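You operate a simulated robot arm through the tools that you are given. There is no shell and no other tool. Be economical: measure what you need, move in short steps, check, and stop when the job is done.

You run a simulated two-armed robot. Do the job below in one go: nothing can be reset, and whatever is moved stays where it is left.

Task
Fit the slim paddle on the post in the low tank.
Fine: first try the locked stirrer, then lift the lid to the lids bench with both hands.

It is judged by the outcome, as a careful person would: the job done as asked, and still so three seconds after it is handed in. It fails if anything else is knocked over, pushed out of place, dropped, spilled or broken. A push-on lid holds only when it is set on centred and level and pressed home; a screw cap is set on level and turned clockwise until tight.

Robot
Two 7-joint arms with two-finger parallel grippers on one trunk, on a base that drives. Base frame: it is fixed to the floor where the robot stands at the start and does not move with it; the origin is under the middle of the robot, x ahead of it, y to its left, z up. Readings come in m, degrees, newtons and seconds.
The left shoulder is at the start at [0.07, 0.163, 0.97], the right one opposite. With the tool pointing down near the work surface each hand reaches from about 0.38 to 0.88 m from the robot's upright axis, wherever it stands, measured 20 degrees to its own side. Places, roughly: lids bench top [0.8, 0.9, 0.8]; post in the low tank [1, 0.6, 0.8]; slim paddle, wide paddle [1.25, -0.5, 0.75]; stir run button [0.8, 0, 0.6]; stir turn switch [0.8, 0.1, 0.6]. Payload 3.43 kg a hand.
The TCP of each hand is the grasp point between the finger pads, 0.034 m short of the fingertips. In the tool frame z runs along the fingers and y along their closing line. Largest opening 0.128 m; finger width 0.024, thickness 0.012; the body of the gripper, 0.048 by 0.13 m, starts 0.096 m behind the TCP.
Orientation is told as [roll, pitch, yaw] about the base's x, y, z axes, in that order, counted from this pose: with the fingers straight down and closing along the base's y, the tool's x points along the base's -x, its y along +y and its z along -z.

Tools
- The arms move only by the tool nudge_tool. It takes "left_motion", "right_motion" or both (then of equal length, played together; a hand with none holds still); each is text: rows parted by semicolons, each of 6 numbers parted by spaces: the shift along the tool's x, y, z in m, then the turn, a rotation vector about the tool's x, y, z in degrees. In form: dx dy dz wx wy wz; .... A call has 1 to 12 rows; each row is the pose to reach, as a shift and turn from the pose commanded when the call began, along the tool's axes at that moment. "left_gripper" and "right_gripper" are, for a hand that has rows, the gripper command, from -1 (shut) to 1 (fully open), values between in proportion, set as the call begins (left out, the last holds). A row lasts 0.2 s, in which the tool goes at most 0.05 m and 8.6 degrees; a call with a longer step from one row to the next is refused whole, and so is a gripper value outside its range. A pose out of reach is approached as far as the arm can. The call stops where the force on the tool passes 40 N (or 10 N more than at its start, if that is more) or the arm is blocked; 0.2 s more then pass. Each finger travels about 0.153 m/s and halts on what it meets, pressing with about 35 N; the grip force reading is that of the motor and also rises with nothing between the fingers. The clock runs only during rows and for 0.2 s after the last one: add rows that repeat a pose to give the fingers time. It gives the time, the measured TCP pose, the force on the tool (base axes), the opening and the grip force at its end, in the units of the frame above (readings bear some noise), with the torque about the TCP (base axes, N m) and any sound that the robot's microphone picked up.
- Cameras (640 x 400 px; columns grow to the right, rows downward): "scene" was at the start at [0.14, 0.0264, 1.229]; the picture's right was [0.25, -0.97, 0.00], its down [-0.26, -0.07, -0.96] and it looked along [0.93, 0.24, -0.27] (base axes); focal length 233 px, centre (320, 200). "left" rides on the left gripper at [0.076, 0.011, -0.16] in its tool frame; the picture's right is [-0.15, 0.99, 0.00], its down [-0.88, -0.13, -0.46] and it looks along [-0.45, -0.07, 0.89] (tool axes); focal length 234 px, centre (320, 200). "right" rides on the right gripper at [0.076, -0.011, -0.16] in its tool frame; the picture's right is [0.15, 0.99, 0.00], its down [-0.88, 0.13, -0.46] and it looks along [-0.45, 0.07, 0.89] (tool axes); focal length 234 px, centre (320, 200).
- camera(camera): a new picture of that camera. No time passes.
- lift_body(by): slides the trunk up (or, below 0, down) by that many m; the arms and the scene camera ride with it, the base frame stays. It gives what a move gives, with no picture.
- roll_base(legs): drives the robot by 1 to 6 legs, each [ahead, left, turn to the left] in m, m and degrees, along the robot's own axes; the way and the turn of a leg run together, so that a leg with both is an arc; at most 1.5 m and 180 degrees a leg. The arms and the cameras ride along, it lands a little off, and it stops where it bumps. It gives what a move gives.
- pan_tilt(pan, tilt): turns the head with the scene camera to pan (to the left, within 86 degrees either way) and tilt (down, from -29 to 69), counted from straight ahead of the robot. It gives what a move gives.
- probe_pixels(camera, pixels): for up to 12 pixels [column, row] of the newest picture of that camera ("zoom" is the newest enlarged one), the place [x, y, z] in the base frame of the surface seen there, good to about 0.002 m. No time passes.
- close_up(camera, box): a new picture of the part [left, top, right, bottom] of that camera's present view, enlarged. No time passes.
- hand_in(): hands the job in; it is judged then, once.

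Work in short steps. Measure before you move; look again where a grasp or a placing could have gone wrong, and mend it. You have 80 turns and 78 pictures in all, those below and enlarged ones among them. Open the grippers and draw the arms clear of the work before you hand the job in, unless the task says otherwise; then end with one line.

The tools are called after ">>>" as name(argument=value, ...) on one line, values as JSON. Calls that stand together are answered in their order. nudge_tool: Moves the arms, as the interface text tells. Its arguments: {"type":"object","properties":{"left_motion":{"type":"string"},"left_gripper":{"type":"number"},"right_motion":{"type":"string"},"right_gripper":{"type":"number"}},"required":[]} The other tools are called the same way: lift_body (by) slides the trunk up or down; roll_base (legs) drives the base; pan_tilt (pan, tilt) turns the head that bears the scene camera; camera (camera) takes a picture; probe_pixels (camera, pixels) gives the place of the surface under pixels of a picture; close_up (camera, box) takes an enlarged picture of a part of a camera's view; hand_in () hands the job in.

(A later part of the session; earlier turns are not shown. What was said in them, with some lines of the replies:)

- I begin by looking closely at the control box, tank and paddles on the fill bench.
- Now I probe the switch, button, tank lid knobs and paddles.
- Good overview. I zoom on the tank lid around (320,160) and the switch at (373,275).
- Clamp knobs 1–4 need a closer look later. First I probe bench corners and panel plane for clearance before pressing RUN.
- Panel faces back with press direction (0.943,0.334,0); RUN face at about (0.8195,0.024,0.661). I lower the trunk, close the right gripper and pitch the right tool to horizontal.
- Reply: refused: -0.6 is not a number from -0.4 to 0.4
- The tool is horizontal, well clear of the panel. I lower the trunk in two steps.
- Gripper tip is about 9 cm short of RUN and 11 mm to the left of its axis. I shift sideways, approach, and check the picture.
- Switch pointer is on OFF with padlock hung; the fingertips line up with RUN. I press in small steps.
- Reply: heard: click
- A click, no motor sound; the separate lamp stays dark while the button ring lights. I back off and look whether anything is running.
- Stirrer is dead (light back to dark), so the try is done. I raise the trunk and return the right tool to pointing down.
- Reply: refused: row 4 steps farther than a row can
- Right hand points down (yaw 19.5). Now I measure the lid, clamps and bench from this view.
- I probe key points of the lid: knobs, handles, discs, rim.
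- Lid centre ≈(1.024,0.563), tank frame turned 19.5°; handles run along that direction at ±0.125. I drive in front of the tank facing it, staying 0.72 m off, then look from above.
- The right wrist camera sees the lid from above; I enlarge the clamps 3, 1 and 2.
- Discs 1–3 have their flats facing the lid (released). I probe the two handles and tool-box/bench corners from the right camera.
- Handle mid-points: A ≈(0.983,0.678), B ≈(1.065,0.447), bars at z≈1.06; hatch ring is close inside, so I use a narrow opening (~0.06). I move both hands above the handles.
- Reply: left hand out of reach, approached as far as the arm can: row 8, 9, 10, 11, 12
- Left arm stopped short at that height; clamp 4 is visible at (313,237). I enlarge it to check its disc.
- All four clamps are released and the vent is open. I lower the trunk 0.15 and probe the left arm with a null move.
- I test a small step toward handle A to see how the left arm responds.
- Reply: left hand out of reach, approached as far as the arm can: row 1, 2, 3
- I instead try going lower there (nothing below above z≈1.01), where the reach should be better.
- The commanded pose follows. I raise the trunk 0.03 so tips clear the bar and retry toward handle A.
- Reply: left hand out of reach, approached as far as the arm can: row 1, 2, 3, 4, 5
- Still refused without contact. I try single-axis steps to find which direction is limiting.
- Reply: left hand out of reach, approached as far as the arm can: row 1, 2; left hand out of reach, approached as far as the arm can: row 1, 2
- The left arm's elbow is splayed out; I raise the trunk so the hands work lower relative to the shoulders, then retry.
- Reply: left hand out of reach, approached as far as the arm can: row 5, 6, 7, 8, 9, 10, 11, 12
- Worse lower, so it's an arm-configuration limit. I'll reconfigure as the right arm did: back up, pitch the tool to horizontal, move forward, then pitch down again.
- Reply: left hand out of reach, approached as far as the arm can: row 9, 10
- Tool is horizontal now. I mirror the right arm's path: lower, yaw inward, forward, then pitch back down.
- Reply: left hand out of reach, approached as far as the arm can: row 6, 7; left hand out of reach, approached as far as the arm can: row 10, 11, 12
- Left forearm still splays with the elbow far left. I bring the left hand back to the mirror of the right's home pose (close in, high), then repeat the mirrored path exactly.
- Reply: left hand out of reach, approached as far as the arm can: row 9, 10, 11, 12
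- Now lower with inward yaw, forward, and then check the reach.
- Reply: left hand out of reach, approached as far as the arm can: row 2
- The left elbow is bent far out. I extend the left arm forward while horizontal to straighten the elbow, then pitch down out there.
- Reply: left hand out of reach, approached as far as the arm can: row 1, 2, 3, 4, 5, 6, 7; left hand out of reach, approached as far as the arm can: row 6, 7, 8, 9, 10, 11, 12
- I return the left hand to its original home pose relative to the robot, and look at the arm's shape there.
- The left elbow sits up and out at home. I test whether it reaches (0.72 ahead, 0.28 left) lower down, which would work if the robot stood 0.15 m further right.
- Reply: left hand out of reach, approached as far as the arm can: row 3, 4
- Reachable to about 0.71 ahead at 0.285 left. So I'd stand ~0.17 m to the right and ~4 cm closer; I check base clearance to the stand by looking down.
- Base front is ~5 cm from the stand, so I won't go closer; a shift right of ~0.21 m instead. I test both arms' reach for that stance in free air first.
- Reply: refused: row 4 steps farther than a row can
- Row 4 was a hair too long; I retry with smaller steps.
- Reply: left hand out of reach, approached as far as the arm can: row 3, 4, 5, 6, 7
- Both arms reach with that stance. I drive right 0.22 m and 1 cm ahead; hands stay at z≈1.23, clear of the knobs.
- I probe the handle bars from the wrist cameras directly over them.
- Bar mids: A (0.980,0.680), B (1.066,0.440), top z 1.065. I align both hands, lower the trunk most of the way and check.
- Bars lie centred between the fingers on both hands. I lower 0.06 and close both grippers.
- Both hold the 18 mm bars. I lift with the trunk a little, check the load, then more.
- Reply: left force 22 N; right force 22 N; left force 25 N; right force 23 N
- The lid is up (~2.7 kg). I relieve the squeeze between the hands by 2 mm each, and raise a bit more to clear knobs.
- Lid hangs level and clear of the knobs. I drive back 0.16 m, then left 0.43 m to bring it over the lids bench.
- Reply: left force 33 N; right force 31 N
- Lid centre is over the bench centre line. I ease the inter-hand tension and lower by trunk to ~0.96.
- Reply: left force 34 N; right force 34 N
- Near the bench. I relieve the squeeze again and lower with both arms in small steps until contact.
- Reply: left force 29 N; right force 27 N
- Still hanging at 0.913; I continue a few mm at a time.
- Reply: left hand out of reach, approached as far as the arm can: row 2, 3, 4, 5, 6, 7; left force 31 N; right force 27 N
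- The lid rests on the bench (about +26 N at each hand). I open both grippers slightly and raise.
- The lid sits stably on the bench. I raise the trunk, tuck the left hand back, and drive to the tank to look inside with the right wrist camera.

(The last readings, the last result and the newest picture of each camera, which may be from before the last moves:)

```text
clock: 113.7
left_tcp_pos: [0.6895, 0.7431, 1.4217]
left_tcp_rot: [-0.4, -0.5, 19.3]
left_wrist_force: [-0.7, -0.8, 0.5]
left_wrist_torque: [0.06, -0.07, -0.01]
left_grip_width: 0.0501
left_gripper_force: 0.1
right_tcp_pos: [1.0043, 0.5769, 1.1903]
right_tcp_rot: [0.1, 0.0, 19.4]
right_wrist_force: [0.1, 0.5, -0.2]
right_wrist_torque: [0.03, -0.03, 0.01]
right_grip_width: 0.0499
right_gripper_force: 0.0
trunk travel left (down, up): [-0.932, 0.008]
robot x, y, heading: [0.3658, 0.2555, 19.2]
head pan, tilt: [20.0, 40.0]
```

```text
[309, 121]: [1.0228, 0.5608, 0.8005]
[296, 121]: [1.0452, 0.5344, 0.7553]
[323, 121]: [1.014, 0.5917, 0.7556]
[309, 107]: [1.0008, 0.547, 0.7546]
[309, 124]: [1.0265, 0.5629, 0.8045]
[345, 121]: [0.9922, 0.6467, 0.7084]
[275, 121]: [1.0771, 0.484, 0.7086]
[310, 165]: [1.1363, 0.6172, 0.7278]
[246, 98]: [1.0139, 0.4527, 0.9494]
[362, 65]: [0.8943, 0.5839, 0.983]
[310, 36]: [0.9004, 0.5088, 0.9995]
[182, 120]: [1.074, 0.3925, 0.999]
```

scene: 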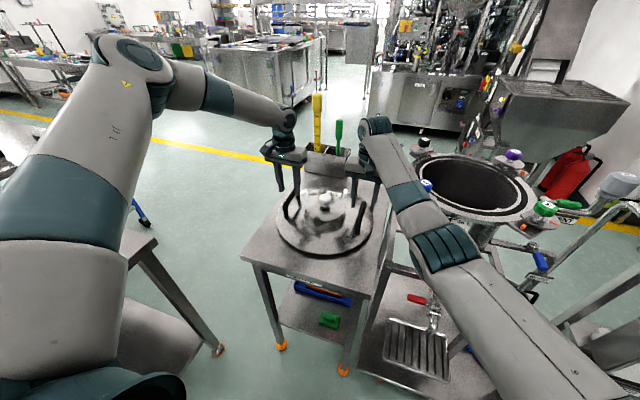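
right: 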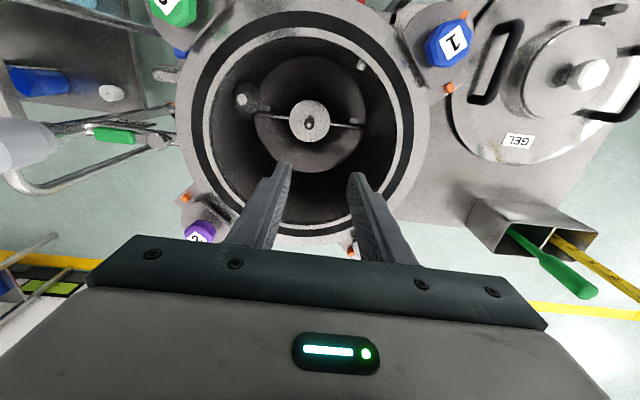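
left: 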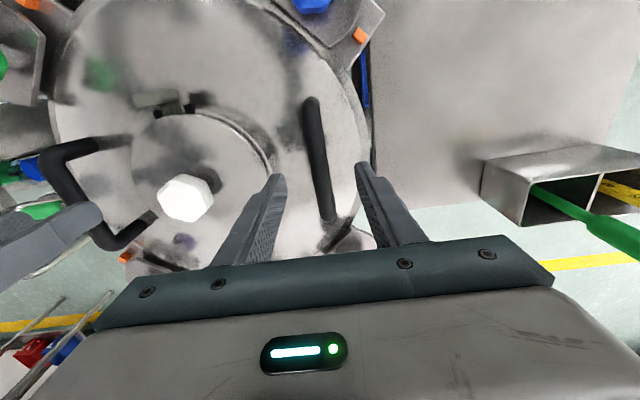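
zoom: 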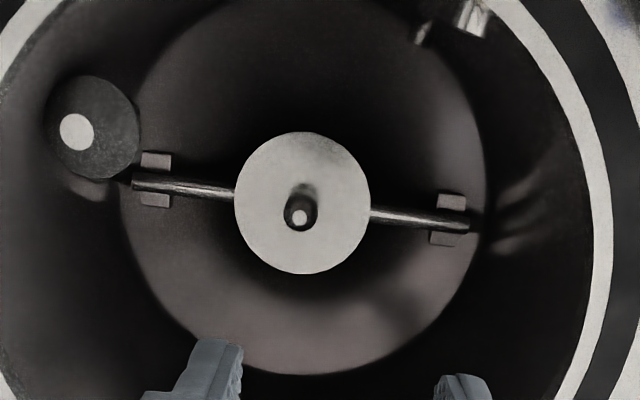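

The post stands at the tank centre, top z≈0.803 on a disc at z≈0.755. I refine its position with probes in the enlarged view.

>>> close_up(camera="right", box=[289, 101, 329, 141])

>>> pan_tilt(pan=-45, tilt=35)

>>> camera(camera="scene")

```text
10.00 times, centred on (309, 121) of right
```

zoom: 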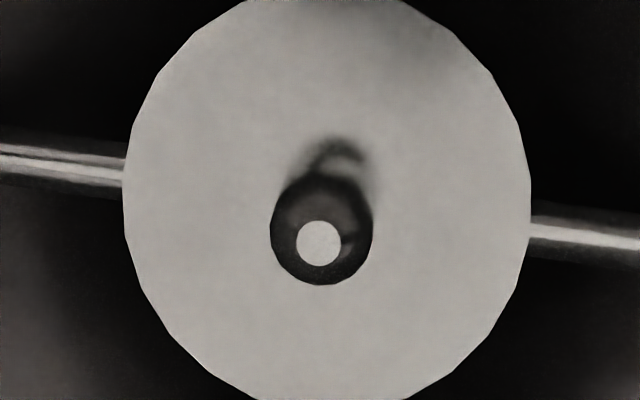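

```text
clock: 115.1
left_tcp_pos: [0.6926, 0.7452, 1.4204]
left_tcp_rot: [-0.3, -0.3, 19.3]
left_wrist_force: [-0.2, 0.0, 0.1]
left_wrist_torque: [0.03, 0.0, -0.02]
left_grip_width: 0.0498
left_gripper_force: 0.1
right_tcp_pos: [1.0057, 0.5792, 1.1876]
right_tcp_rot: [0.1, -0.1, 19.4]
right_wrist_force: [-0.9, 0.1, -0.7]
right_wrist_torque: [0.01, 0.02, 0.01]
right_grip_width: 0.0499
right_gripper_force: 0.2
trunk travel left (down, up): [-0.932, 0.008]
robot x, y, heading: [0.3637, 0.2541, 19.5]
head pan, tilt: [-45.0, 35.0]
```

```text
32 pictures are left
```

scene: 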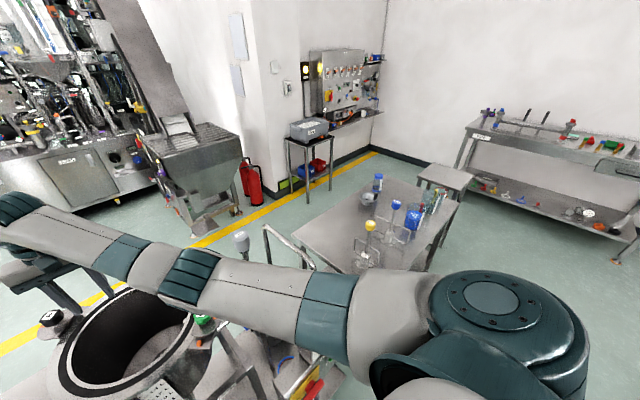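

The post is a tapered round cone (self-centring, no key). I probe its top, and the disc edges.

>>> probe_pixels(camera="zoom", pixels=[[318, 243], [303, 243], [333, 243], [318, 228], [318, 260], [140, 243], [515, 243], [130, 180], [525, 200]])

>>> close_up(camera="scene", box=[330, 160, 460, 280])

>>> probe_pixels(camera="scene", pixels=[[370, 223], [396, 203], [293, 228], [405, 175], [361, 259], [383, 240], [368, 262], [460, 200]])

```text
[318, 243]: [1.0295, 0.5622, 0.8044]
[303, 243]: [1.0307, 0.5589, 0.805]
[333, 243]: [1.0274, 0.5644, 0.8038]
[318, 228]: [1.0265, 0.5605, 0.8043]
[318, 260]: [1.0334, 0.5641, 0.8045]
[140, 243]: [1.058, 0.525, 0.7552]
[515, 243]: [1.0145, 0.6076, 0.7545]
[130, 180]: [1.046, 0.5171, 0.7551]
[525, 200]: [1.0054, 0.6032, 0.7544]
```

```text
3.33 times, centred on (395, 220) of scene
```

zoom: 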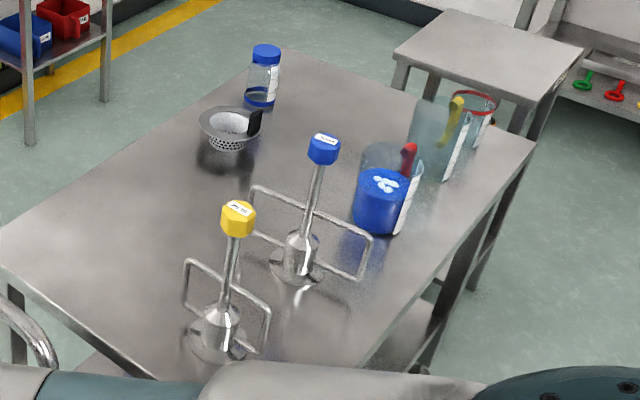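

```text
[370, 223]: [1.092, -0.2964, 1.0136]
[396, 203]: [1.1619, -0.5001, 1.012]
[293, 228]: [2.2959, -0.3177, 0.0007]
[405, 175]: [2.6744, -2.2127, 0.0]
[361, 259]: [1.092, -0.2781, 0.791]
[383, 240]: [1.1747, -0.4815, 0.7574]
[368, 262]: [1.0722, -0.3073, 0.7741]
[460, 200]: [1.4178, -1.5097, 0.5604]
```

Yellow (slim, narrower frame) knob top is at ≈(1.09,−0.296,1.014); post top at ≈(1.029,0.562,0.804). I raise the right hand and drive so the hand comes above the yellow paddle.

>>> nudge_tool(right_motion="0 0 -0.035 0 0 0; 0 0 -0.07 0 0 0; 0 0 -0.105 0 0 0; 0 0 -0.105 0 0 0", right_gripper=0.4)

>>> roll_base(legs=[[-0.1, 0, 0], [0, 0, -19.3], [0, -0.595, 0], [0.08, 0, 0]])

>>> camera(camera="right")

```text
clock: 116.1
left_tcp_pos: [0.6923, 0.7442, 1.4211]
left_tcp_rot: [-0.5, -0.4, 19.4]
left_wrist_force: [0.2, -0.1, 0.6]
left_wrist_torque: [-0.01, 0.02, -0.06]
left_grip_width: 0.0498
left_gripper_force: 0.1
right_tcp_pos: [1.0057, 0.5786, 1.292]
right_tcp_rot: [0.1, 0.1, 19.5]
right_wrist_force: [0.1, -0.1, 0.8]
right_wrist_torque: [-0.01, 0.02, 0.03]
right_grip_width: 0.0894
right_gripper_force: 0.0
trunk travel left (down, up): [-0.932, 0.008]
robot x, y, heading: [0.3641, 0.2541, 19.4]
head pan, tilt: [-45.0, 35.0]
```

```text
clock: 121.9
left_tcp_pos: [0.8105, -0.023, 1.4243]
left_tcp_rot: [-0.4, -0.8, -0.4]
left_wrist_force: [-0.4, -0.1, 0.7]
left_wrist_torque: [0.0, -0.13, 0.02]
left_grip_width: 0.0499
left_gripper_force: 0.0
right_tcp_pos: [1.0514, -0.2835, 1.2991]
right_tcp_rot: [0.1, -0.4, -0.1]
right_wrist_force: [-0.8, 0.5, 0.0]
right_wrist_torque: [-0.01, -0.1, -0.01]
right_grip_width: 0.0899
right_gripper_force: 0.1
trunk travel left (down, up): [-0.932, 0.008]
robot x, y, heading: [0.3472, -0.3728, -0.6]
head pan, tilt: [-45.0, 35.0]
```

```text
30 pictures are left
```

right: 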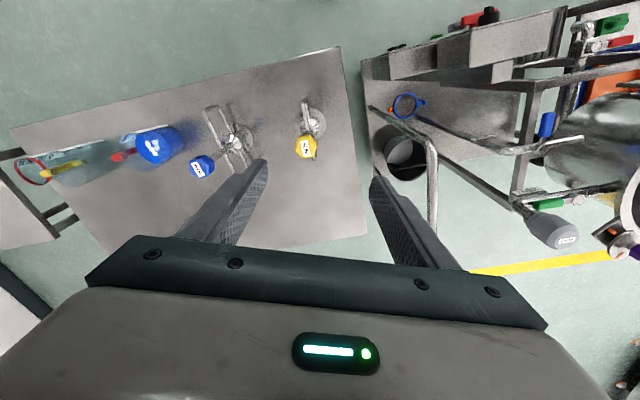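

The yellow paddle is at (305,140). I enlarge to read its label and probe the knob.

>>> close_up(camera="right", box=[180, 95, 340, 195])

>>> probe_pixels(camera="right", pixels=[[306, 147], [297, 147], [315, 147], [306, 137], [306, 156], [311, 120], [202, 168], [340, 50], [304, 104]])

```text
4.00 times, centred on (260, 145) of right
```

zoom: 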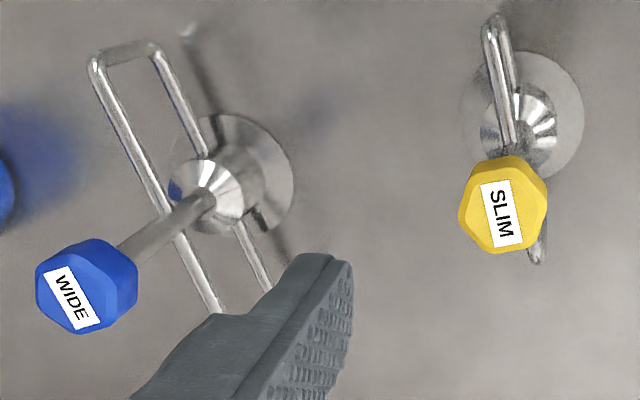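

```text
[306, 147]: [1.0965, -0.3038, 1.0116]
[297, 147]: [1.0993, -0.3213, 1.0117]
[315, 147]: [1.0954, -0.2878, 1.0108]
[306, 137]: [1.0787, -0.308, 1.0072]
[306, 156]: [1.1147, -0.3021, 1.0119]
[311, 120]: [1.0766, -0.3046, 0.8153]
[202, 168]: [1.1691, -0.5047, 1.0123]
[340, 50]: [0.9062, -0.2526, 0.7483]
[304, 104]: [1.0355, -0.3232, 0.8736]
```

Label reads SLIM; knob centre ≈(1.0975,−0.3045), top 1.012. I align over it and lower most of the way.

>>> nudge_tool(right_motion="-0.025 -0.01 0 0 0 0; -0.046 -0.021 0 0 0 0; -0.046 -0.021 0 0 0 0")

>>> lift_body(by=-0.2)

>>> camera(camera="right")

>>> probe_pixels(camera="right", pixels=[[320, 140], [320, 150], [320, 160], [320, 170]])

```text
clock: 122.7
left_tcp_pos: [0.8207, -0.0231, 1.4206]
left_tcp_rot: [-0.4, -0.5, -0.3]
left_wrist_force: [1.7, 0.2, -0.4]
left_wrist_torque: [0.0, 0.02, -0.03]
left_grip_width: 0.0498
left_gripper_force: 0.0
right_tcp_pos: [1.1073, -0.3056, 1.293]
right_tcp_rot: [0.1, 0.1, -0.2]
right_wrist_force: [0.1, -0.1, -0.1]
right_wrist_torque: [0.05, -0.01, 0.01]
right_grip_width: 0.0897
right_gripper_force: 0.0
trunk travel left (down, up): [-0.932, 0.008]
robot x, y, heading: [0.3427, -0.3794, -0.4]
head pan, tilt: [-45.0, 35.0]
```

```text
clock: 124.9
left_tcp_pos: [0.8195, -0.0242, 1.2196]
left_tcp_rot: [-0.5, -0.5, -0.4]
left_wrist_force: [0.9, -0.1, 0.1]
left_wrist_torque: [0.0, -0.02, 0.02]
left_grip_width: 0.0499
left_gripper_force: 0.0
right_tcp_pos: [1.1074, -0.3058, 1.0928]
right_tcp_rot: [0.1, 0.1, -0.2]
right_wrist_force: [-0.2, 0.1, -0.9]
right_wrist_torque: [0.01, 0.02, 0.0]
right_grip_width: 0.0896
right_gripper_force: 0.1
trunk travel left (down, up): [-0.732, 0.208]
robot x, y, heading: [0.3464, -0.3755, -0.5]
head pan, tilt: [-45.0, 35.0]
```

```text
28 pictures are left
```

right: 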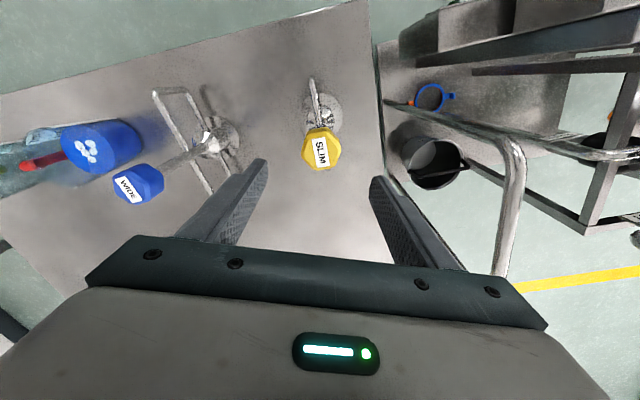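

```text
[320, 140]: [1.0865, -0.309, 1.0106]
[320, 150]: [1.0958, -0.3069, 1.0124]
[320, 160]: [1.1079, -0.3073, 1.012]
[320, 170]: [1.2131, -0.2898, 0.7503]
```

Knob spans x 1.079–1.117; I shift 9 mm back, lower 0.1 and grip.

>>> nudge_tool(right_motion="0.009 0 0 0 0 0; 0.009 0 0 0 0 0")

>>> lift_body(by=-0.098)

>>> nudge_tool(right_motion="0 0 0 0 0 0; 0 0 0 0 0 0; 0 0 0 0 0 0; 0 0 0 0 0 0", right_gripper=-1)

>>> camera(camera="right")

```text
clock: 125.5
left_tcp_pos: [0.8193, -0.0239, 1.2208]
left_tcp_rot: [-0.5, -0.4, -0.4]
left_wrist_force: [-0.1, 0.2, 0.5]
left_wrist_torque: [0.0, -0.01, 0.01]
left_grip_width: 0.0498
left_gripper_force: 0.1
right_tcp_pos: [1.0971, -0.3054, 1.095]
right_tcp_rot: [0.0, -0.1, -0.2]
right_wrist_force: [0.6, 0.7, 0.0]
right_wrist_torque: [0.0, -0.01, -0.02]
right_grip_width: 0.0895
right_gripper_force: 0.1
trunk travel left (down, up): [-0.732, 0.208]
robot x, y, heading: [0.3419, -0.3746, -0.2]
head pan, tilt: [-45.0, 35.0]
```

```text
clock: 126.8
left_tcp_pos: [0.8202, -0.0244, 1.1231]
left_tcp_rot: [-0.4, -0.4, -0.5]
left_wrist_force: [-0.4, 0.1, 0.5]
left_wrist_torque: [-0.01, 0.02, 0.03]
left_grip_width: 0.0498
left_gripper_force: 0.0
right_tcp_pos: [1.0972, -0.3057, 0.995]
right_tcp_rot: [0.1, 0.0, 0.0]
right_wrist_force: [0.0, -0.3, 0.7]
right_wrist_torque: [-0.01, 0.01, 0.02]
right_grip_width: 0.0897
right_gripper_force: 0.1
trunk travel left (down, up): [-0.634, 0.306]
robot x, y, heading: [0.3458, -0.3753, -0.5]
head pan, tilt: [-45.0, 35.0]
```

```text
clock: 127.8
left_tcp_pos: [0.8197, -0.0255, 1.1222]
left_tcp_rot: [-0.5, -0.4, -0.4]
left_wrist_force: [0.2, -0.6, 0.3]
left_wrist_torque: [-0.03, 0.01, 0.01]
left_grip_width: 0.0499
left_gripper_force: 0.0
right_tcp_pos: [1.0969, -0.3055, 0.9958]
right_tcp_rot: [0.0, 0.0, -0.3]
right_wrist_force: [-0.1, -0.8, 1.6]
right_wrist_torque: [-0.38, 0.08, -0.05]
right_grip_width: 0.0413
right_gripper_force: 35.2
trunk travel left (down, up): [-0.634, 0.306]
robot x, y, heading: [0.3461, -0.3756, -0.4]
head pan, tilt: [-45.0, 35.0]
```

```text
27 pictures are left
```

right: 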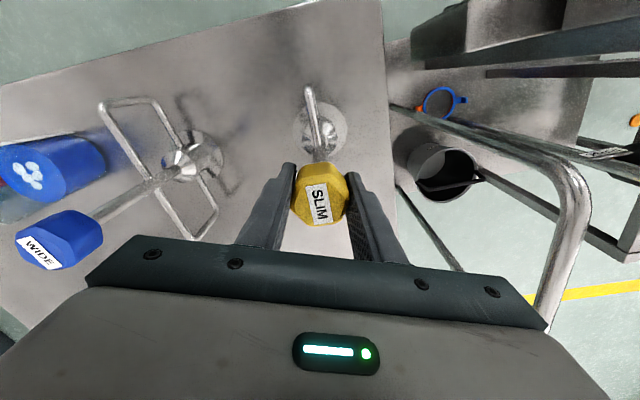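

Gripped (41 mm across). I probe the foot disc to learn the hub axis relative to the TCP before lifting.

>>> close_up(camera="right", box=[270, 70, 370, 170])

>>> probe_pixels(camera="right", pixels=[[297, 130], [343, 130], [320, 105], [300, 115], [340, 115], [318, 130], [310, 92], [324, 150], [321, 160]])

```text
4.00 times, centred on (320, 120) of right
```

zoom: 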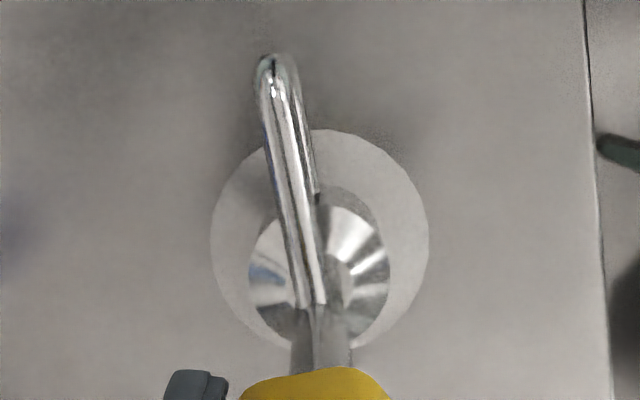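

```text
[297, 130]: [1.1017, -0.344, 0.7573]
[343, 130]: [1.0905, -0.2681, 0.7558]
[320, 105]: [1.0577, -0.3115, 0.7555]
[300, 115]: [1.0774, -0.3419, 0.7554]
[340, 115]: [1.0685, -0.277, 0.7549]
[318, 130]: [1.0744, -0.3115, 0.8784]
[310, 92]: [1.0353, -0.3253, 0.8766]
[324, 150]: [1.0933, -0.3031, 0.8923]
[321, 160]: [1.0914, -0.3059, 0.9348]
```

Hub axis coincides with the TCP. The disc may be a bench rest, so I lift 0.06 straight up and look.

>>> lift_body(by=0.06)

>>> camera(camera="right")

```text
clock: 128.8
left_tcp_pos: [0.8217, -0.0249, 1.1821]
left_tcp_rot: [-0.6, -0.5, -0.5]
left_wrist_force: [-0.1, 0.1, -0.4]
left_wrist_torque: [0.0, 0.02, -0.01]
left_grip_width: 0.0498
left_gripper_force: 0.0
right_tcp_pos: [1.0975, -0.3052, 1.0546]
right_tcp_rot: [0.0, 0.1, -0.2]
right_wrist_force: [0.2, -0.5, -5.2]
right_wrist_torque: [-0.04, 0.01, 0.0]
right_grip_width: 0.0413
right_gripper_force: 35.1
trunk travel left (down, up): [-0.694, 0.246]
robot x, y, heading: [0.3434, -0.3781, -0.6]
head pan, tilt: [-45.0, 35.0]
```

```text
25 pictures are left
```

right: 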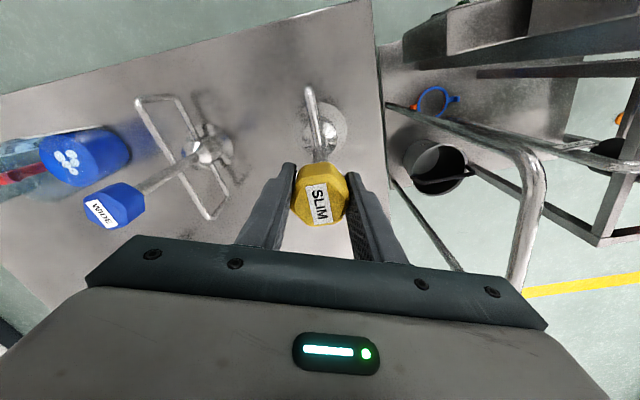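

The paddle is off its rest (disc stays on the bench), about 0.5 kg. I raise it so its hub clears everything (bottom ≈1.15) and drive back to the tank.

>>> lift_body(by=0.24)

>>> nudge_tool(right_motion="0 0 -0.03 0 0 0; 0 0 -0.06 0 0 0; 0 0 -0.09 0 0 0; 0 0 -0.1 0 0 0")

>>> roll_base(legs=[[-0.1, 0, 0], [0, 0.59, 0], [0, 0, 19.8]])

>>> pan_tilt(pan=0, tilt=35)

>>> camera(camera="scene")

```text
clock: 131.3
left_tcp_pos: [0.8217, -0.0228, 1.4223]
left_tcp_rot: [-0.6, -0.4, -0.5]
left_wrist_force: [-1.0, -0.4, 0.1]
left_wrist_torque: [0.04, 0.01, -0.04]
left_grip_width: 0.0501
left_gripper_force: 0.0
right_tcp_pos: [1.0982, -0.3056, 1.2944]
right_tcp_rot: [0.1, 0.2, -0.2]
right_wrist_force: [-0.3, -0.3, -5.1]
right_wrist_torque: [0.01, 0.02, 0.02]
right_grip_width: 0.0414
right_gripper_force: 35.0
trunk travel left (down, up): [-0.934, 0.006]
robot x, y, heading: [0.3469, -0.3732, -0.5]
head pan, tilt: [-45.0, 35.0]
```

```text
clock: 132.3
left_tcp_pos: [0.8197, -0.0234, 1.4232]
left_tcp_rot: [-0.5, -0.4, -0.4]
left_wrist_force: [0.4, 1.1, 0.6]
left_wrist_torque: [-0.01, -0.02, -0.03]
left_grip_width: 0.05
left_gripper_force: 0.0
right_tcp_pos: [1.0942, -0.3073, 1.3958]
right_tcp_rot: [0.0, 0.0, 0.0]
right_wrist_force: [-0.9, -0.7, -4.8]
right_wrist_torque: [0.01, -0.04, -0.02]
right_grip_width: 0.0412
right_gripper_force: 34.9
right hand out of reach, approached as far as the arm can: row 4
trunk travel left (down, up): [-0.934, 0.006]
robot x, y, heading: [0.347, -0.3742, -0.4]
head pan, tilt: [-45.0, 35.0]
```

```text
clock: 137.5
left_tcp_pos: [0.5849, 0.7092, 1.4217]
left_tcp_rot: [-0.4, -0.3, 19.0]
left_wrist_force: [-0.3, -0.1, -0.4]
left_wrist_torque: [0.01, -0.01, 0.02]
left_grip_width: 0.05
left_gripper_force: 0.2
right_tcp_pos: [0.9379, 0.5329, 1.3942]
right_tcp_rot: [0.1, 0.1, 19.3]
right_wrist_force: [0.6, -1.3, -4.8]
right_wrist_torque: [0.01, 0.01, 0.02]
right_grip_width: 0.0412
right_gripper_force: 34.7
trunk travel left (down, up): [-0.934, 0.006]
robot x, y, heading: [0.2548, 0.2189, 19.1]
head pan, tilt: [-45.0, 35.0]
```

```text
clock: 138.6
left_tcp_pos: [0.5832, 0.7095, 1.4224]
left_tcp_rot: [-0.6, -0.4, 19.0]
left_wrist_force: [0.0, -0.7, -0.5]
left_wrist_torque: [0.02, -0.01, 0.01]
left_grip_width: 0.0499
left_gripper_force: 0.0
right_tcp_pos: [0.9364, 0.5338, 1.3948]
right_tcp_rot: [-0.1, 0.1, 19.2]
right_wrist_force: [0.5, 0.7, -5.0]
right_wrist_torque: [0.0, -0.03, -0.02]
right_grip_width: 0.0408
right_gripper_force: 34.6
trunk travel left (down, up): [-0.934, 0.006]
robot x, y, heading: [0.251, 0.2206, 19.1]
head pan, tilt: [0.0, 35.0]
```

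```text
24 pictures are left
```

scene: 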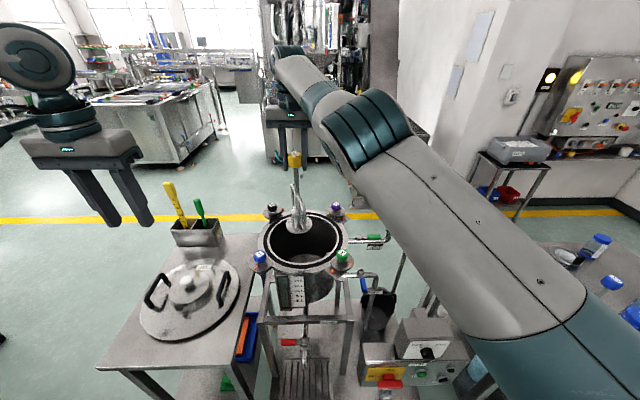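

The paddle hangs straight. I drive 0.096 m ahead to put it over the post and re-measure.

>>> roll_base(legs=[[0.096, -0.003, 0]])

>>> nudge_tool(right_motion="0 0 0.03 0 0 0; 0 0 0.06 0 0 0; 0 0 0.09 0 0 0; 0 0 0.1 0 0 0; 0 0 0.1 0 0 0")

>>> camera(camera="right")

```text
clock: 139.8
left_tcp_pos: [0.6632, 0.7341, 1.4273]
left_tcp_rot: [-0.5, -0.7, 19.0]
left_wrist_force: [-0.4, -0.8, 0.4]
left_wrist_torque: [0.03, -0.07, 0.06]
left_grip_width: 0.0497
left_gripper_force: 0.1
right_tcp_pos: [1.0155, 0.5585, 1.3997]
right_tcp_rot: [-0.1, -0.5, 19.5]
right_wrist_force: [-1.5, -0.1, -3.5]
right_wrist_torque: [-0.02, -0.03, 0.01]
right_grip_width: 0.0414
right_gripper_force: 35.0
trunk travel left (down, up): [-0.934, 0.006]
robot x, y, heading: [0.3416, 0.2484, 19.2]
head pan, tilt: [0.0, 35.0]
```

```text
clock: 141.0
left_tcp_pos: [0.6707, 0.7372, 1.4236]
left_tcp_rot: [-0.4, -0.5, 19.0]
left_wrist_force: [0.0, 0.2, 0.7]
left_wrist_torque: [0.04, -0.01, 0.02]
left_grip_width: 0.0501
left_gripper_force: 0.0
right_tcp_pos: [1.0354, 0.5725, 1.2972]
right_tcp_rot: [0.0, 0.0, 19.4]
right_wrist_force: [-0.2, 0.4, -6.0]
right_wrist_torque: [0.01, 0.05, 0.0]
right_grip_width: 0.0413
right_gripper_force: 35.1
right hand out of reach, approached as far as the arm can: row 1, 2, 3, 4, 5
trunk travel left (down, up): [-0.934, 0.006]
robot x, y, heading: [0.339, 0.2499, 19.1]
head pan, tilt: [0.0, 35.0]
```

```text
23 pictures are left
```

right: 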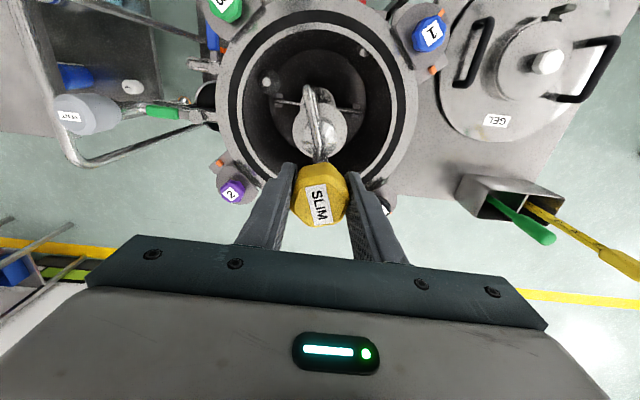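

I centre the paddle on the post axis (1.029,0.562) and lower it 0.2 into the tank, still above the post.

>>> nudge_tool(right_motion="0.005 -0.004 0 0 0 0; 0.009 -0.008 0 0 0 0; 0.009 -0.008 0 0 0 0")

>>> lift_body(by=-0.19)

>>> camera(camera="right")

```text
clock: 141.8
left_tcp_pos: [0.6721, 0.739, 1.4224]
left_tcp_rot: [-0.5, -0.4, 19.0]
left_wrist_force: [0.2, 0.1, 0.6]
left_wrist_torque: [0.02, 0.03, 0.01]
left_grip_width: 0.0499
left_gripper_force: 0.0
right_tcp_pos: [1.0365, 0.5721, 1.2973]
right_tcp_rot: [-0.1, 0.1, 19.4]
right_wrist_force: [0.7, 0.4, -4.3]
right_wrist_torque: [-0.01, 0.03, 0.02]
right_grip_width: 0.0413
right_gripper_force: 35.1
right hand out of reach, approached as far as the arm can: row 1, 2, 3
trunk travel left (down, up): [-0.934, 0.006]
robot x, y, heading: [0.3383, 0.2509, 19.2]
head pan, tilt: [0.0, 35.0]
```

```text
clock: 143.8
left_tcp_pos: [0.6722, 0.7384, 1.2328]
left_tcp_rot: [-0.6, -0.4, 19.0]
left_wrist_force: [0.2, -0.1, 0.5]
left_wrist_torque: [-0.01, -0.01, 0.0]
left_grip_width: 0.0499
left_gripper_force: 0.1
right_tcp_pos: [1.0374, 0.5719, 1.107]
right_tcp_rot: [0.1, 0.1, 19.3]
right_wrist_force: [-0.4, -0.1, -4.1]
right_wrist_torque: [0.04, 0.02, -0.03]
right_grip_width: 0.0414
right_gripper_force: 35.2
trunk travel left (down, up): [-0.744, 0.196]
robot x, y, heading: [0.3415, 0.2477, 19.2]
head pan, tilt: [0.0, 35.0]
```

```text
22 pictures are left
```

right: 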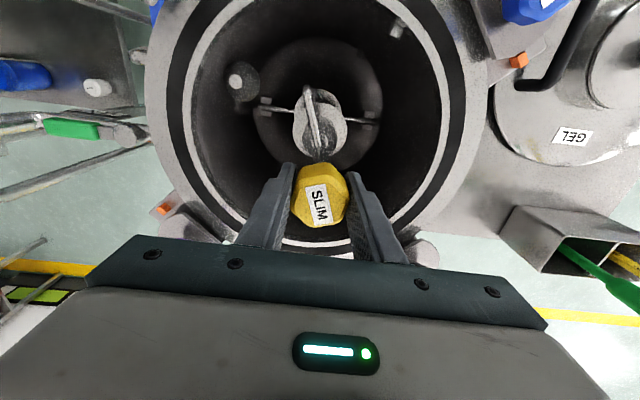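

The right arm sits at a reach limit; I try the correction combined with a 2 cm descent (hub bottom 0.867, post top 0.804).

>>> nudge_tool(right_motion="0.003 0 0.007 0 0 0; 0.007 -0.003 0.014 0 0 0; 0.011 -0.0065 0.02 0 0 0; 0.011 -0.0065 0.02 0 0 0")

```text
clock: 144.8
left_tcp_pos: [0.672, 0.7395, 1.233]
left_tcp_rot: [-0.5, -0.4, 19.1]
left_wrist_force: [1.1, -0.7, -0.4]
left_wrist_torque: [0.02, 0.0, 0.01]
left_grip_width: 0.0499
left_gripper_force: 0.1
right_tcp_pos: [1.0381, 0.5721, 1.0903]
right_tcp_rot: [0.0, 0.2, 19.4]
right_wrist_force: [-0.8, 0.0, -4.7]
right_wrist_torque: [-0.02, 0.02, -0.01]
right_grip_width: 0.041
right_gripper_force: 35.1
right hand out of reach, approached as far as the arm can: row 1, 2, 3, 4
trunk travel left (down, up): [-0.744, 0.196]
robot x, y, heading: [0.3417, 0.2433, 19.0]
head pan, tilt: [0.0, 35.0]
```

z followed but not xy, so I do the small correction with the base: 11 mm back, 6.5 mm right.

>>> roll_base(legs=[[-0.011, -0.0065, 0]])

>>> nudge_tool(right_motion="0 0 0 0 0 0; 0 0 0 0 0 0")

>>> close_up(camera="right", box=[220, 30, 420, 180])

```text
clock: 145.6
left_tcp_pos: [0.6655, 0.7313, 1.231]
left_tcp_rot: [-0.5, -0.2, 19.1]
left_wrist_force: [0.2, 0.0, 0.3]
left_wrist_torque: [-0.04, 0.02, -0.01]
left_grip_width: 0.0499
left_gripper_force: 0.0
right_tcp_pos: [1.0322, 0.5657, 1.0884]
right_tcp_rot: [-0.1, 0.3, 19.4]
right_wrist_force: [-0.7, 0.5, -5.8]
right_wrist_torque: [-0.03, 0.01, -0.01]
right_grip_width: 0.0414
right_gripper_force: 34.9
trunk travel left (down, up): [-0.744, 0.196]
robot x, y, heading: [0.3345, 0.236, 19.1]
head pan, tilt: [0.0, 35.0]
```

```text
clock: 146.2
left_tcp_pos: [0.6636, 0.7302, 1.2315]
left_tcp_rot: [-0.5, -0.3, 19.1]
left_wrist_force: [-0.3, -0.6, 0.5]
left_wrist_torque: [-0.01, 0.03, 0.0]
left_grip_width: 0.0499
left_gripper_force: 0.0
right_tcp_pos: [1.0309, 0.5639, 1.0898]
right_tcp_rot: [-0.2, 0.3, 19.4]
right_wrist_force: [-0.7, -0.8, -5.8]
right_wrist_torque: [-0.02, 0.02, 0.0]
right_grip_width: 0.0414
right_gripper_force: 35.0
trunk travel left (down, up): [-0.744, 0.196]
robot x, y, heading: [0.3349, 0.2394, 19.1]
head pan, tilt: [0.0, 35.0]
```

```text
2.67 times, centred on (320, 105) of right
```

zoom: 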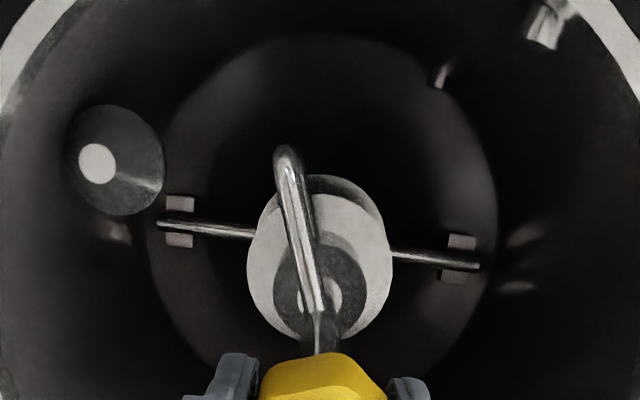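

Aligned within ~2 mm over the tapered post. I lower with the arm in small steps, watching force.

>>> nudge_tool(right_motion="0 0 0.01 0 0 0; 0 0 0.02 0 0 0; 0 0 0.03 0 0 0; 0 0 0.038 0 0 0; 0 0 0.044 0 0 0; 0 0 0.05 0 0 0; 0 0 0.056 0 0 0; 0 0 0.062 0 0 0")

```text
clock: 148.0
left_tcp_pos: [0.6645, 0.7283, 1.2333]
left_tcp_rot: [-0.6, -0.5, 19.1]
left_wrist_force: [0.3, -0.2, 0.4]
left_wrist_torque: [0.02, 0.0, 0.01]
left_grip_width: 0.0502
left_gripper_force: 0.1
right_tcp_pos: [1.0317, 0.5644, 1.0301]
right_tcp_rot: [-0.1, 0.2, 19.4]
right_wrist_force: [-0.4, -1.0, -4.8]
right_wrist_torque: [-0.37, 0.21, 0.06]
right_grip_width: 0.0412
right_gripper_force: 34.7
trunk travel left (down, up): [-0.744, 0.196]
robot x, y, heading: [0.331, 0.2384, 19.4]
head pan, tilt: [0.0, 35.0]
```

The hub has entered the post with a slight side load (~2 N, from the 2 mm offset). I continue down to seating.

>>> nudge_tool(right_motion="0.0025 0.0 0.006 0 0 0; 0.0025 -0.001 0.012 0 0 0; 0.0025 -0.001 0.018 0 0 0; 0.0025 -0.001 0.023 0 0 0; 0.0025 -0.001 0.027 0 0 0; 0.0025 -0.001 0.031 0 0 0; 0.0025 -0.001 0.034 0 0 0; 0.0025 -0.001 0.037 0 0 0; 0.0025 -0.001 0.04 0 0 0")

>>> close_up(camera="right", box=[220, 30, 420, 180])

```text
clock: 150.0
left_tcp_pos: [0.6604, 0.7266, 1.234]
left_tcp_rot: [-0.4, -0.6, 19.0]
left_wrist_force: [0.1, 0.7, 0.7]
left_wrist_torque: [0.04, 0.0, -0.01]
left_grip_width: 0.0501
left_gripper_force: 0.1
right_tcp_pos: [1.0287, 0.5625, 0.9929]
right_tcp_rot: [0.0, 0.0, 19.5]
right_wrist_force: [1.5, -1.1, 27.6]
right_wrist_torque: [0.28, -0.06, -0.32]
right_grip_width: 0.0413
right_gripper_force: 35.1
right hand out of reach, approached as far as the arm can: row 1, 2, 3, 4, 5, 6, 7, 8, 9
trunk travel left (down, up): [-0.744, 0.196]
robot x, y, heading: [0.3357, 0.2361, 19.1]
head pan, tilt: [0.0, 35.0]
```

```text
2.67 times, centred on (320, 105) of right
```

zoom: 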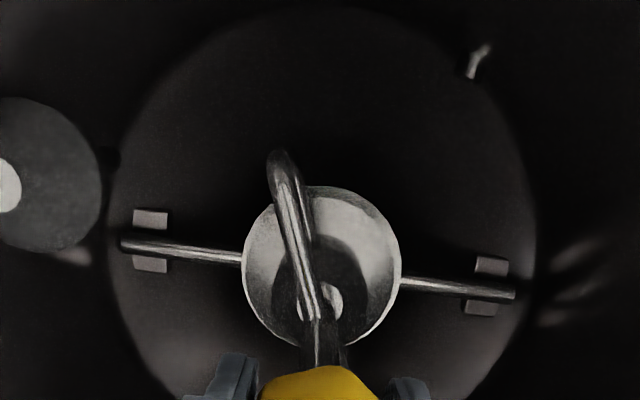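

Seated: 27 N upward at TCP 0.993, as on the bench rest. I open the gripper and raise it away.

>>> nudge_tool(right_motion="0 0 -0.002 0 0 0; 0 0 -0.002 0 0 0; 0 0 -0.002 0 0 0; 0 0 -0.002 0 0 0", right_gripper=0.4)

>>> lift_body(by=0.19)

>>> camera(camera="right")

>>> camera(camera="scene")

```text
clock: 151.0
left_tcp_pos: [0.6639, 0.7276, 1.2318]
left_tcp_rot: [-0.5, -0.4, 19.1]
left_wrist_force: [-0.5, 0.5, -0.4]
left_wrist_torque: [-0.03, 0.01, 0.0]
left_grip_width: 0.0502
left_gripper_force: 0.0
right_tcp_pos: [1.0303, 0.563, 0.9904]
right_tcp_rot: [0.0, 0.2, 19.3]
right_wrist_force: [0.2, 0.0, 0.5]
right_wrist_torque: [0.0, -0.03, 0.01]
right_grip_width: 0.0894
right_gripper_force: 0.1
trunk travel left (down, up): [-0.744, 0.196]
robot x, y, heading: [0.3317, 0.238, 19.5]
head pan, tilt: [0.0, 35.0]
```

```text
clock: 153.1
left_tcp_pos: [0.6625, 0.7278, 1.4215]
left_tcp_rot: [-0.5, -0.4, 19.1]
left_wrist_force: [-0.7, -1.3, -0.3]
left_wrist_torque: [0.02, 0.0, 0.01]
left_grip_width: 0.0497
left_gripper_force: 0.1
right_tcp_pos: [1.0317, 0.5625, 1.1807]
right_tcp_rot: [0.1, 0.2, 19.4]
right_wrist_force: [-0.4, 0.9, 0.9]
right_wrist_torque: [-0.01, 0.0, 0.02]
right_grip_width: 0.0896
right_gripper_force: 0.2
trunk travel left (down, up): [-0.934, 0.006]
robot x, y, heading: [0.3335, 0.241, 19.2]
head pan, tilt: [0.0, 35.0]
```

```text
19 pictures are left
```

right: 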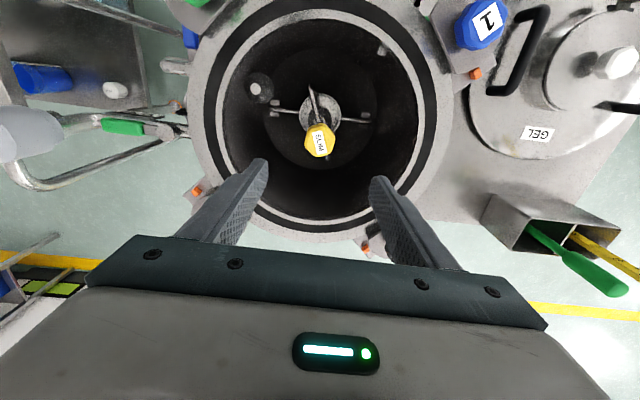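

```text
18 pictures are left
```

scene: 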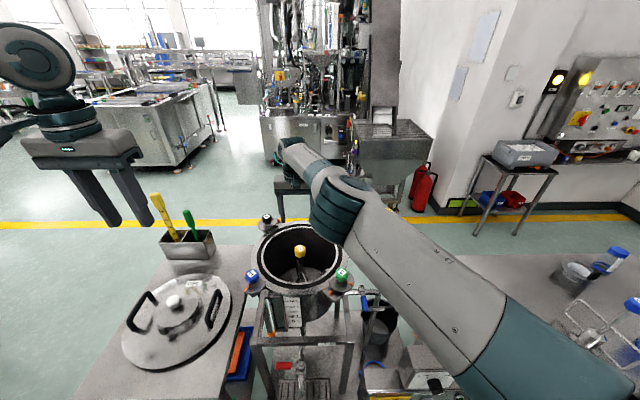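

The paddle stands in the tank. I check its knob position for uprightness.

>>> close_up(camera="right", box=[270, 70, 370, 170])

>>> probe_pixels(camera="right", pixels=[[319, 131], [306, 140], [332, 140], [319, 140], [319, 152], [319, 155]])

```text
4.00 times, centred on (320, 120) of right
```

zoom: 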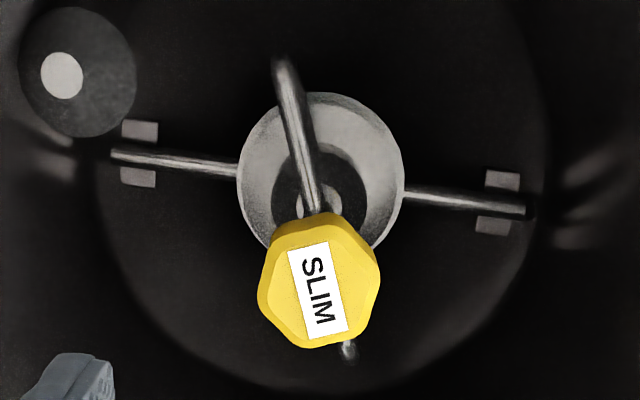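

```text
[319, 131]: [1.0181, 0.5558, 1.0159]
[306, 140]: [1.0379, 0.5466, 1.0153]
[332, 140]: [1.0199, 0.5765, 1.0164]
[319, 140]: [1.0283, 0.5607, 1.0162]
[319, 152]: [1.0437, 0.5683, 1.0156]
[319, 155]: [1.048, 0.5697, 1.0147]
```

Knob is level, but reads ~4 mm higher than it did on the bench. To be sure it is home, I close the gripper and press gently on the knob top.

>>> nudge_tool(right_motion="0 0 0 0 0 0; 0 0 0 0 0 0; 0 0 0 0 0 0; 0 0 0 0 0 0", right_gripper=-1)

>>> lift_body(by=-0.115)

>>> nudge_tool(right_motion="0 0 0.004 0 0 0; 0 0 0.008 0 0 0; 0 0 0.011 0 0 0; 0 0 0.014 0 0 0; 0 0 0.016 0 0 0; 0 0 0.018 0 0 0; 0 0 0.02 0 0 0; 0 0 0.022 0 0 0; 0 0 0.024 0 0 0; 0 0 0.026 0 0 0")

```text
clock: 154.1
left_tcp_pos: [0.6625, 0.7275, 1.4227]
left_tcp_rot: [-0.6, -0.4, 19.0]
left_wrist_force: [-0.5, 0.3, 0.7]
left_wrist_torque: [0.0, 0.02, -0.02]
left_grip_width: 0.05
left_gripper_force: 0.0
right_tcp_pos: [1.0305, 0.564, 1.1818]
right_tcp_rot: [-0.1, 0.2, 19.4]
right_wrist_force: [0.6, 0.7, 0.5]
right_wrist_torque: [0.01, 0.0, 0.0]
right_grip_width: 0.0
right_gripper_force: 32.5
trunk travel left (down, up): [-0.934, 0.006]
robot x, y, heading: [0.3327, 0.2359, 19.2]
head pan, tilt: [0.0, 35.0]
```

```text
clock: 155.5
left_tcp_pos: [0.6624, 0.7284, 1.3079]
left_tcp_rot: [-0.6, -0.5, 19.1]
left_wrist_force: [0.4, -0.5, 1.0]
left_wrist_torque: [0.03, 0.04, 0.03]
left_grip_width: 0.0501
left_gripper_force: 0.0
right_tcp_pos: [1.0316, 0.5632, 1.0652]
right_tcp_rot: [-0.1, 0.2, 19.3]
right_wrist_force: [0.6, -0.4, -1.1]
right_wrist_torque: [0.02, 0.01, -0.01]
right_grip_width: 0.0
right_gripper_force: 33.2
trunk travel left (down, up): [-0.819, 0.121]
robot x, y, heading: [0.3303, 0.2369, 19.0]
head pan, tilt: [0.0, 35.0]
```

```text
clock: 157.4
left_tcp_pos: [0.6626, 0.7259, 1.3092]
left_tcp_rot: [-0.5, -0.4, 19.0]
left_wrist_force: [0.4, -0.1, 0.3]
left_wrist_torque: [-0.01, 0.05, 0.03]
left_grip_width: 0.0501
left_gripper_force: 0.0
right_tcp_pos: [1.0323, 0.5656, 1.0511]
right_tcp_rot: [-0.1, -0.4, 19.6]
right_wrist_force: [-4.6, -3.3, 21.2]
right_wrist_torque: [-0.23, 0.37, -0.09]
right_grip_width: 0.0003
right_gripper_force: 33.2
trunk travel left (down, up): [-0.819, 0.121]
robot x, y, heading: [0.3334, 0.2373, 19.3]
head pan, tilt: [0.0, 35.0]
stopped in row 9 (right hand): the force on the tool passed its limit (the readings are from after the stop); the commanded pose is now the measured one
```

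Knob top holds at 1.017 under 40 N: it is home. I raise, then back away to a clear pose and take a last look.

>>> lift_body(by=0.12)

>>> nudge_tool(right_motion="0 0 -0.03 0 0 0; 0 0 -0.06 0 0 0; 0 0 -0.09 0 0 0; 0 0 -0.09 0 0 0", right_gripper=0.4)

>>> roll_base(legs=[[-0.3, 0, 0]])

>>> camera(camera="scene")

>>> close_up(camera="scene", box=[180, 180, 420, 330])

```text
clock: 158.9
left_tcp_pos: [0.664, 0.7277, 1.4287]
left_tcp_rot: [-0.6, -0.3, 19.1]
left_wrist_force: [-0.5, -0.3, -0.8]
left_wrist_torque: [0.01, 0.02, 0.0]
left_grip_width: 0.0499
left_gripper_force: 0.1
right_tcp_pos: [1.0323, 0.5653, 1.1674]
right_tcp_rot: [0.1, -0.2, 19.5]
right_wrist_force: [0.1, -0.7, 0.3]
right_wrist_torque: [-0.03, -0.02, -0.01]
right_grip_width: 0.0
right_gripper_force: 33.3
trunk travel left (down, up): [-0.939, 0.001]
robot x, y, heading: [0.3327, 0.2381, 19.3]
head pan, tilt: [0.0, 35.0]
```

```text
clock: 159.9
left_tcp_pos: [0.6636, 0.7275, 1.4284]
left_tcp_rot: [-0.5, -0.4, 19.1]
left_wrist_force: [0.0, 0.2, -0.4]
left_wrist_torque: [0.0, 0.01, 0.01]
left_grip_width: 0.0501
left_gripper_force: 0.0
right_tcp_pos: [1.0313, 0.5648, 1.2578]
right_tcp_rot: [-0.1, -0.2, 19.4]
right_wrist_force: [1.1, 0.3, -0.6]
right_wrist_torque: [0.02, 0.0, -0.02]
right_grip_width: 0.0895
right_gripper_force: 0.1
trunk travel left (down, up): [-0.939, 0.001]
robot x, y, heading: [0.3318, 0.2391, 19.1]
head pan, tilt: [0.0, 35.0]
```

```text
clock: 162.0
left_tcp_pos: [0.3831, 0.6303, 1.4267]
left_tcp_rot: [-0.4, -0.4, 19.1]
left_wrist_force: [0.6, 0.0, 0.6]
left_wrist_torque: [0.01, 0.03, -0.02]
left_grip_width: 0.0501
left_gripper_force: 0.0
right_tcp_pos: [0.7514, 0.4662, 1.2554]
right_tcp_rot: [-0.1, 0.0, 19.6]
right_wrist_force: [1.1, -0.3, 0.0]
right_wrist_torque: [-0.05, 0.02, 0.02]
right_grip_width: 0.0895
right_gripper_force: 0.0
trunk travel left (down, up): [-0.939, 0.001]
robot x, y, heading: [0.0508, 0.1391, 18.9]
head pan, tilt: [0.0, 35.0]
```

```text
16 pictures are left
```

scene: 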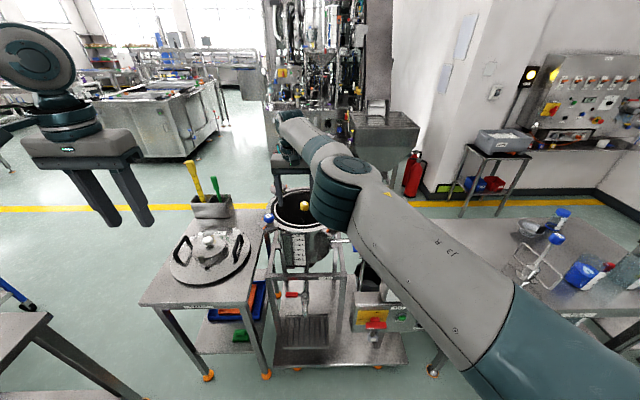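

```text
2.67 times, centred on (300, 255) of scene
```

zoom: 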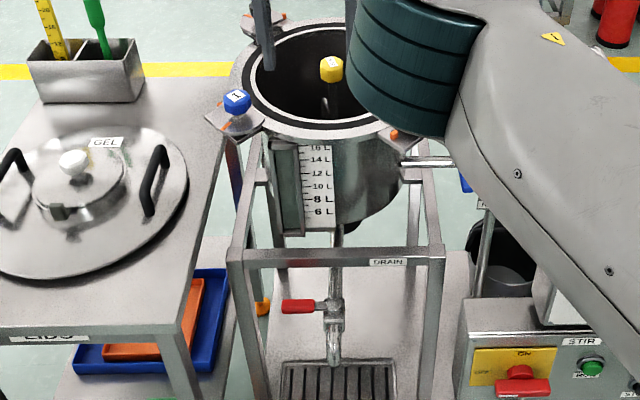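

Everything stands as wanted: lid on the bench, slim paddle upright on the post, switch still OFF. I open both grippers fully and hand in.

>>> nudge_tool(left_motion="0 0 0 0 0 0; 0 0 0 0 0 0; 0 0 0 0 0 0", right_motion="0 0 0 0 0 0; 0 0 0 0 0 0; 0 0 0 0 0 0", left_gripper=1, right_gripper=1)

>>> hand_in()

```text
clock: 162.8
left_tcp_pos: [0.3804, 0.629, 1.4281]
left_tcp_rot: [-0.5, -0.4, 19.1]
left_wrist_force: [0.3, -0.1, 0.0]
left_wrist_torque: [-0.02, 0.01, 0.01]
left_grip_width: 0.1278
left_gripper_force: 0.0
right_tcp_pos: [0.748, 0.465, 1.2576]
right_tcp_rot: [-0.1, -0.1, 19.6]
right_wrist_force: [-0.4, 0.8, 0.0]
right_wrist_torque: [0.02, -0.03, 0.02]
right_grip_width: 0.1278
right_gripper_force: 0.0
trunk travel left (down, up): [-0.939, 0.001]
robot x, y, heading: [0.0515, 0.1425, 19.2]
head pan, tilt: [0.0, 35.0]
```

```text
The job is handed in.
```

I pressed RUN with the switch locked OFF and the stirrer stayed dead, moved the lid with both hands to the lids bench, and seated the slim paddle on the post; the job is handed in.
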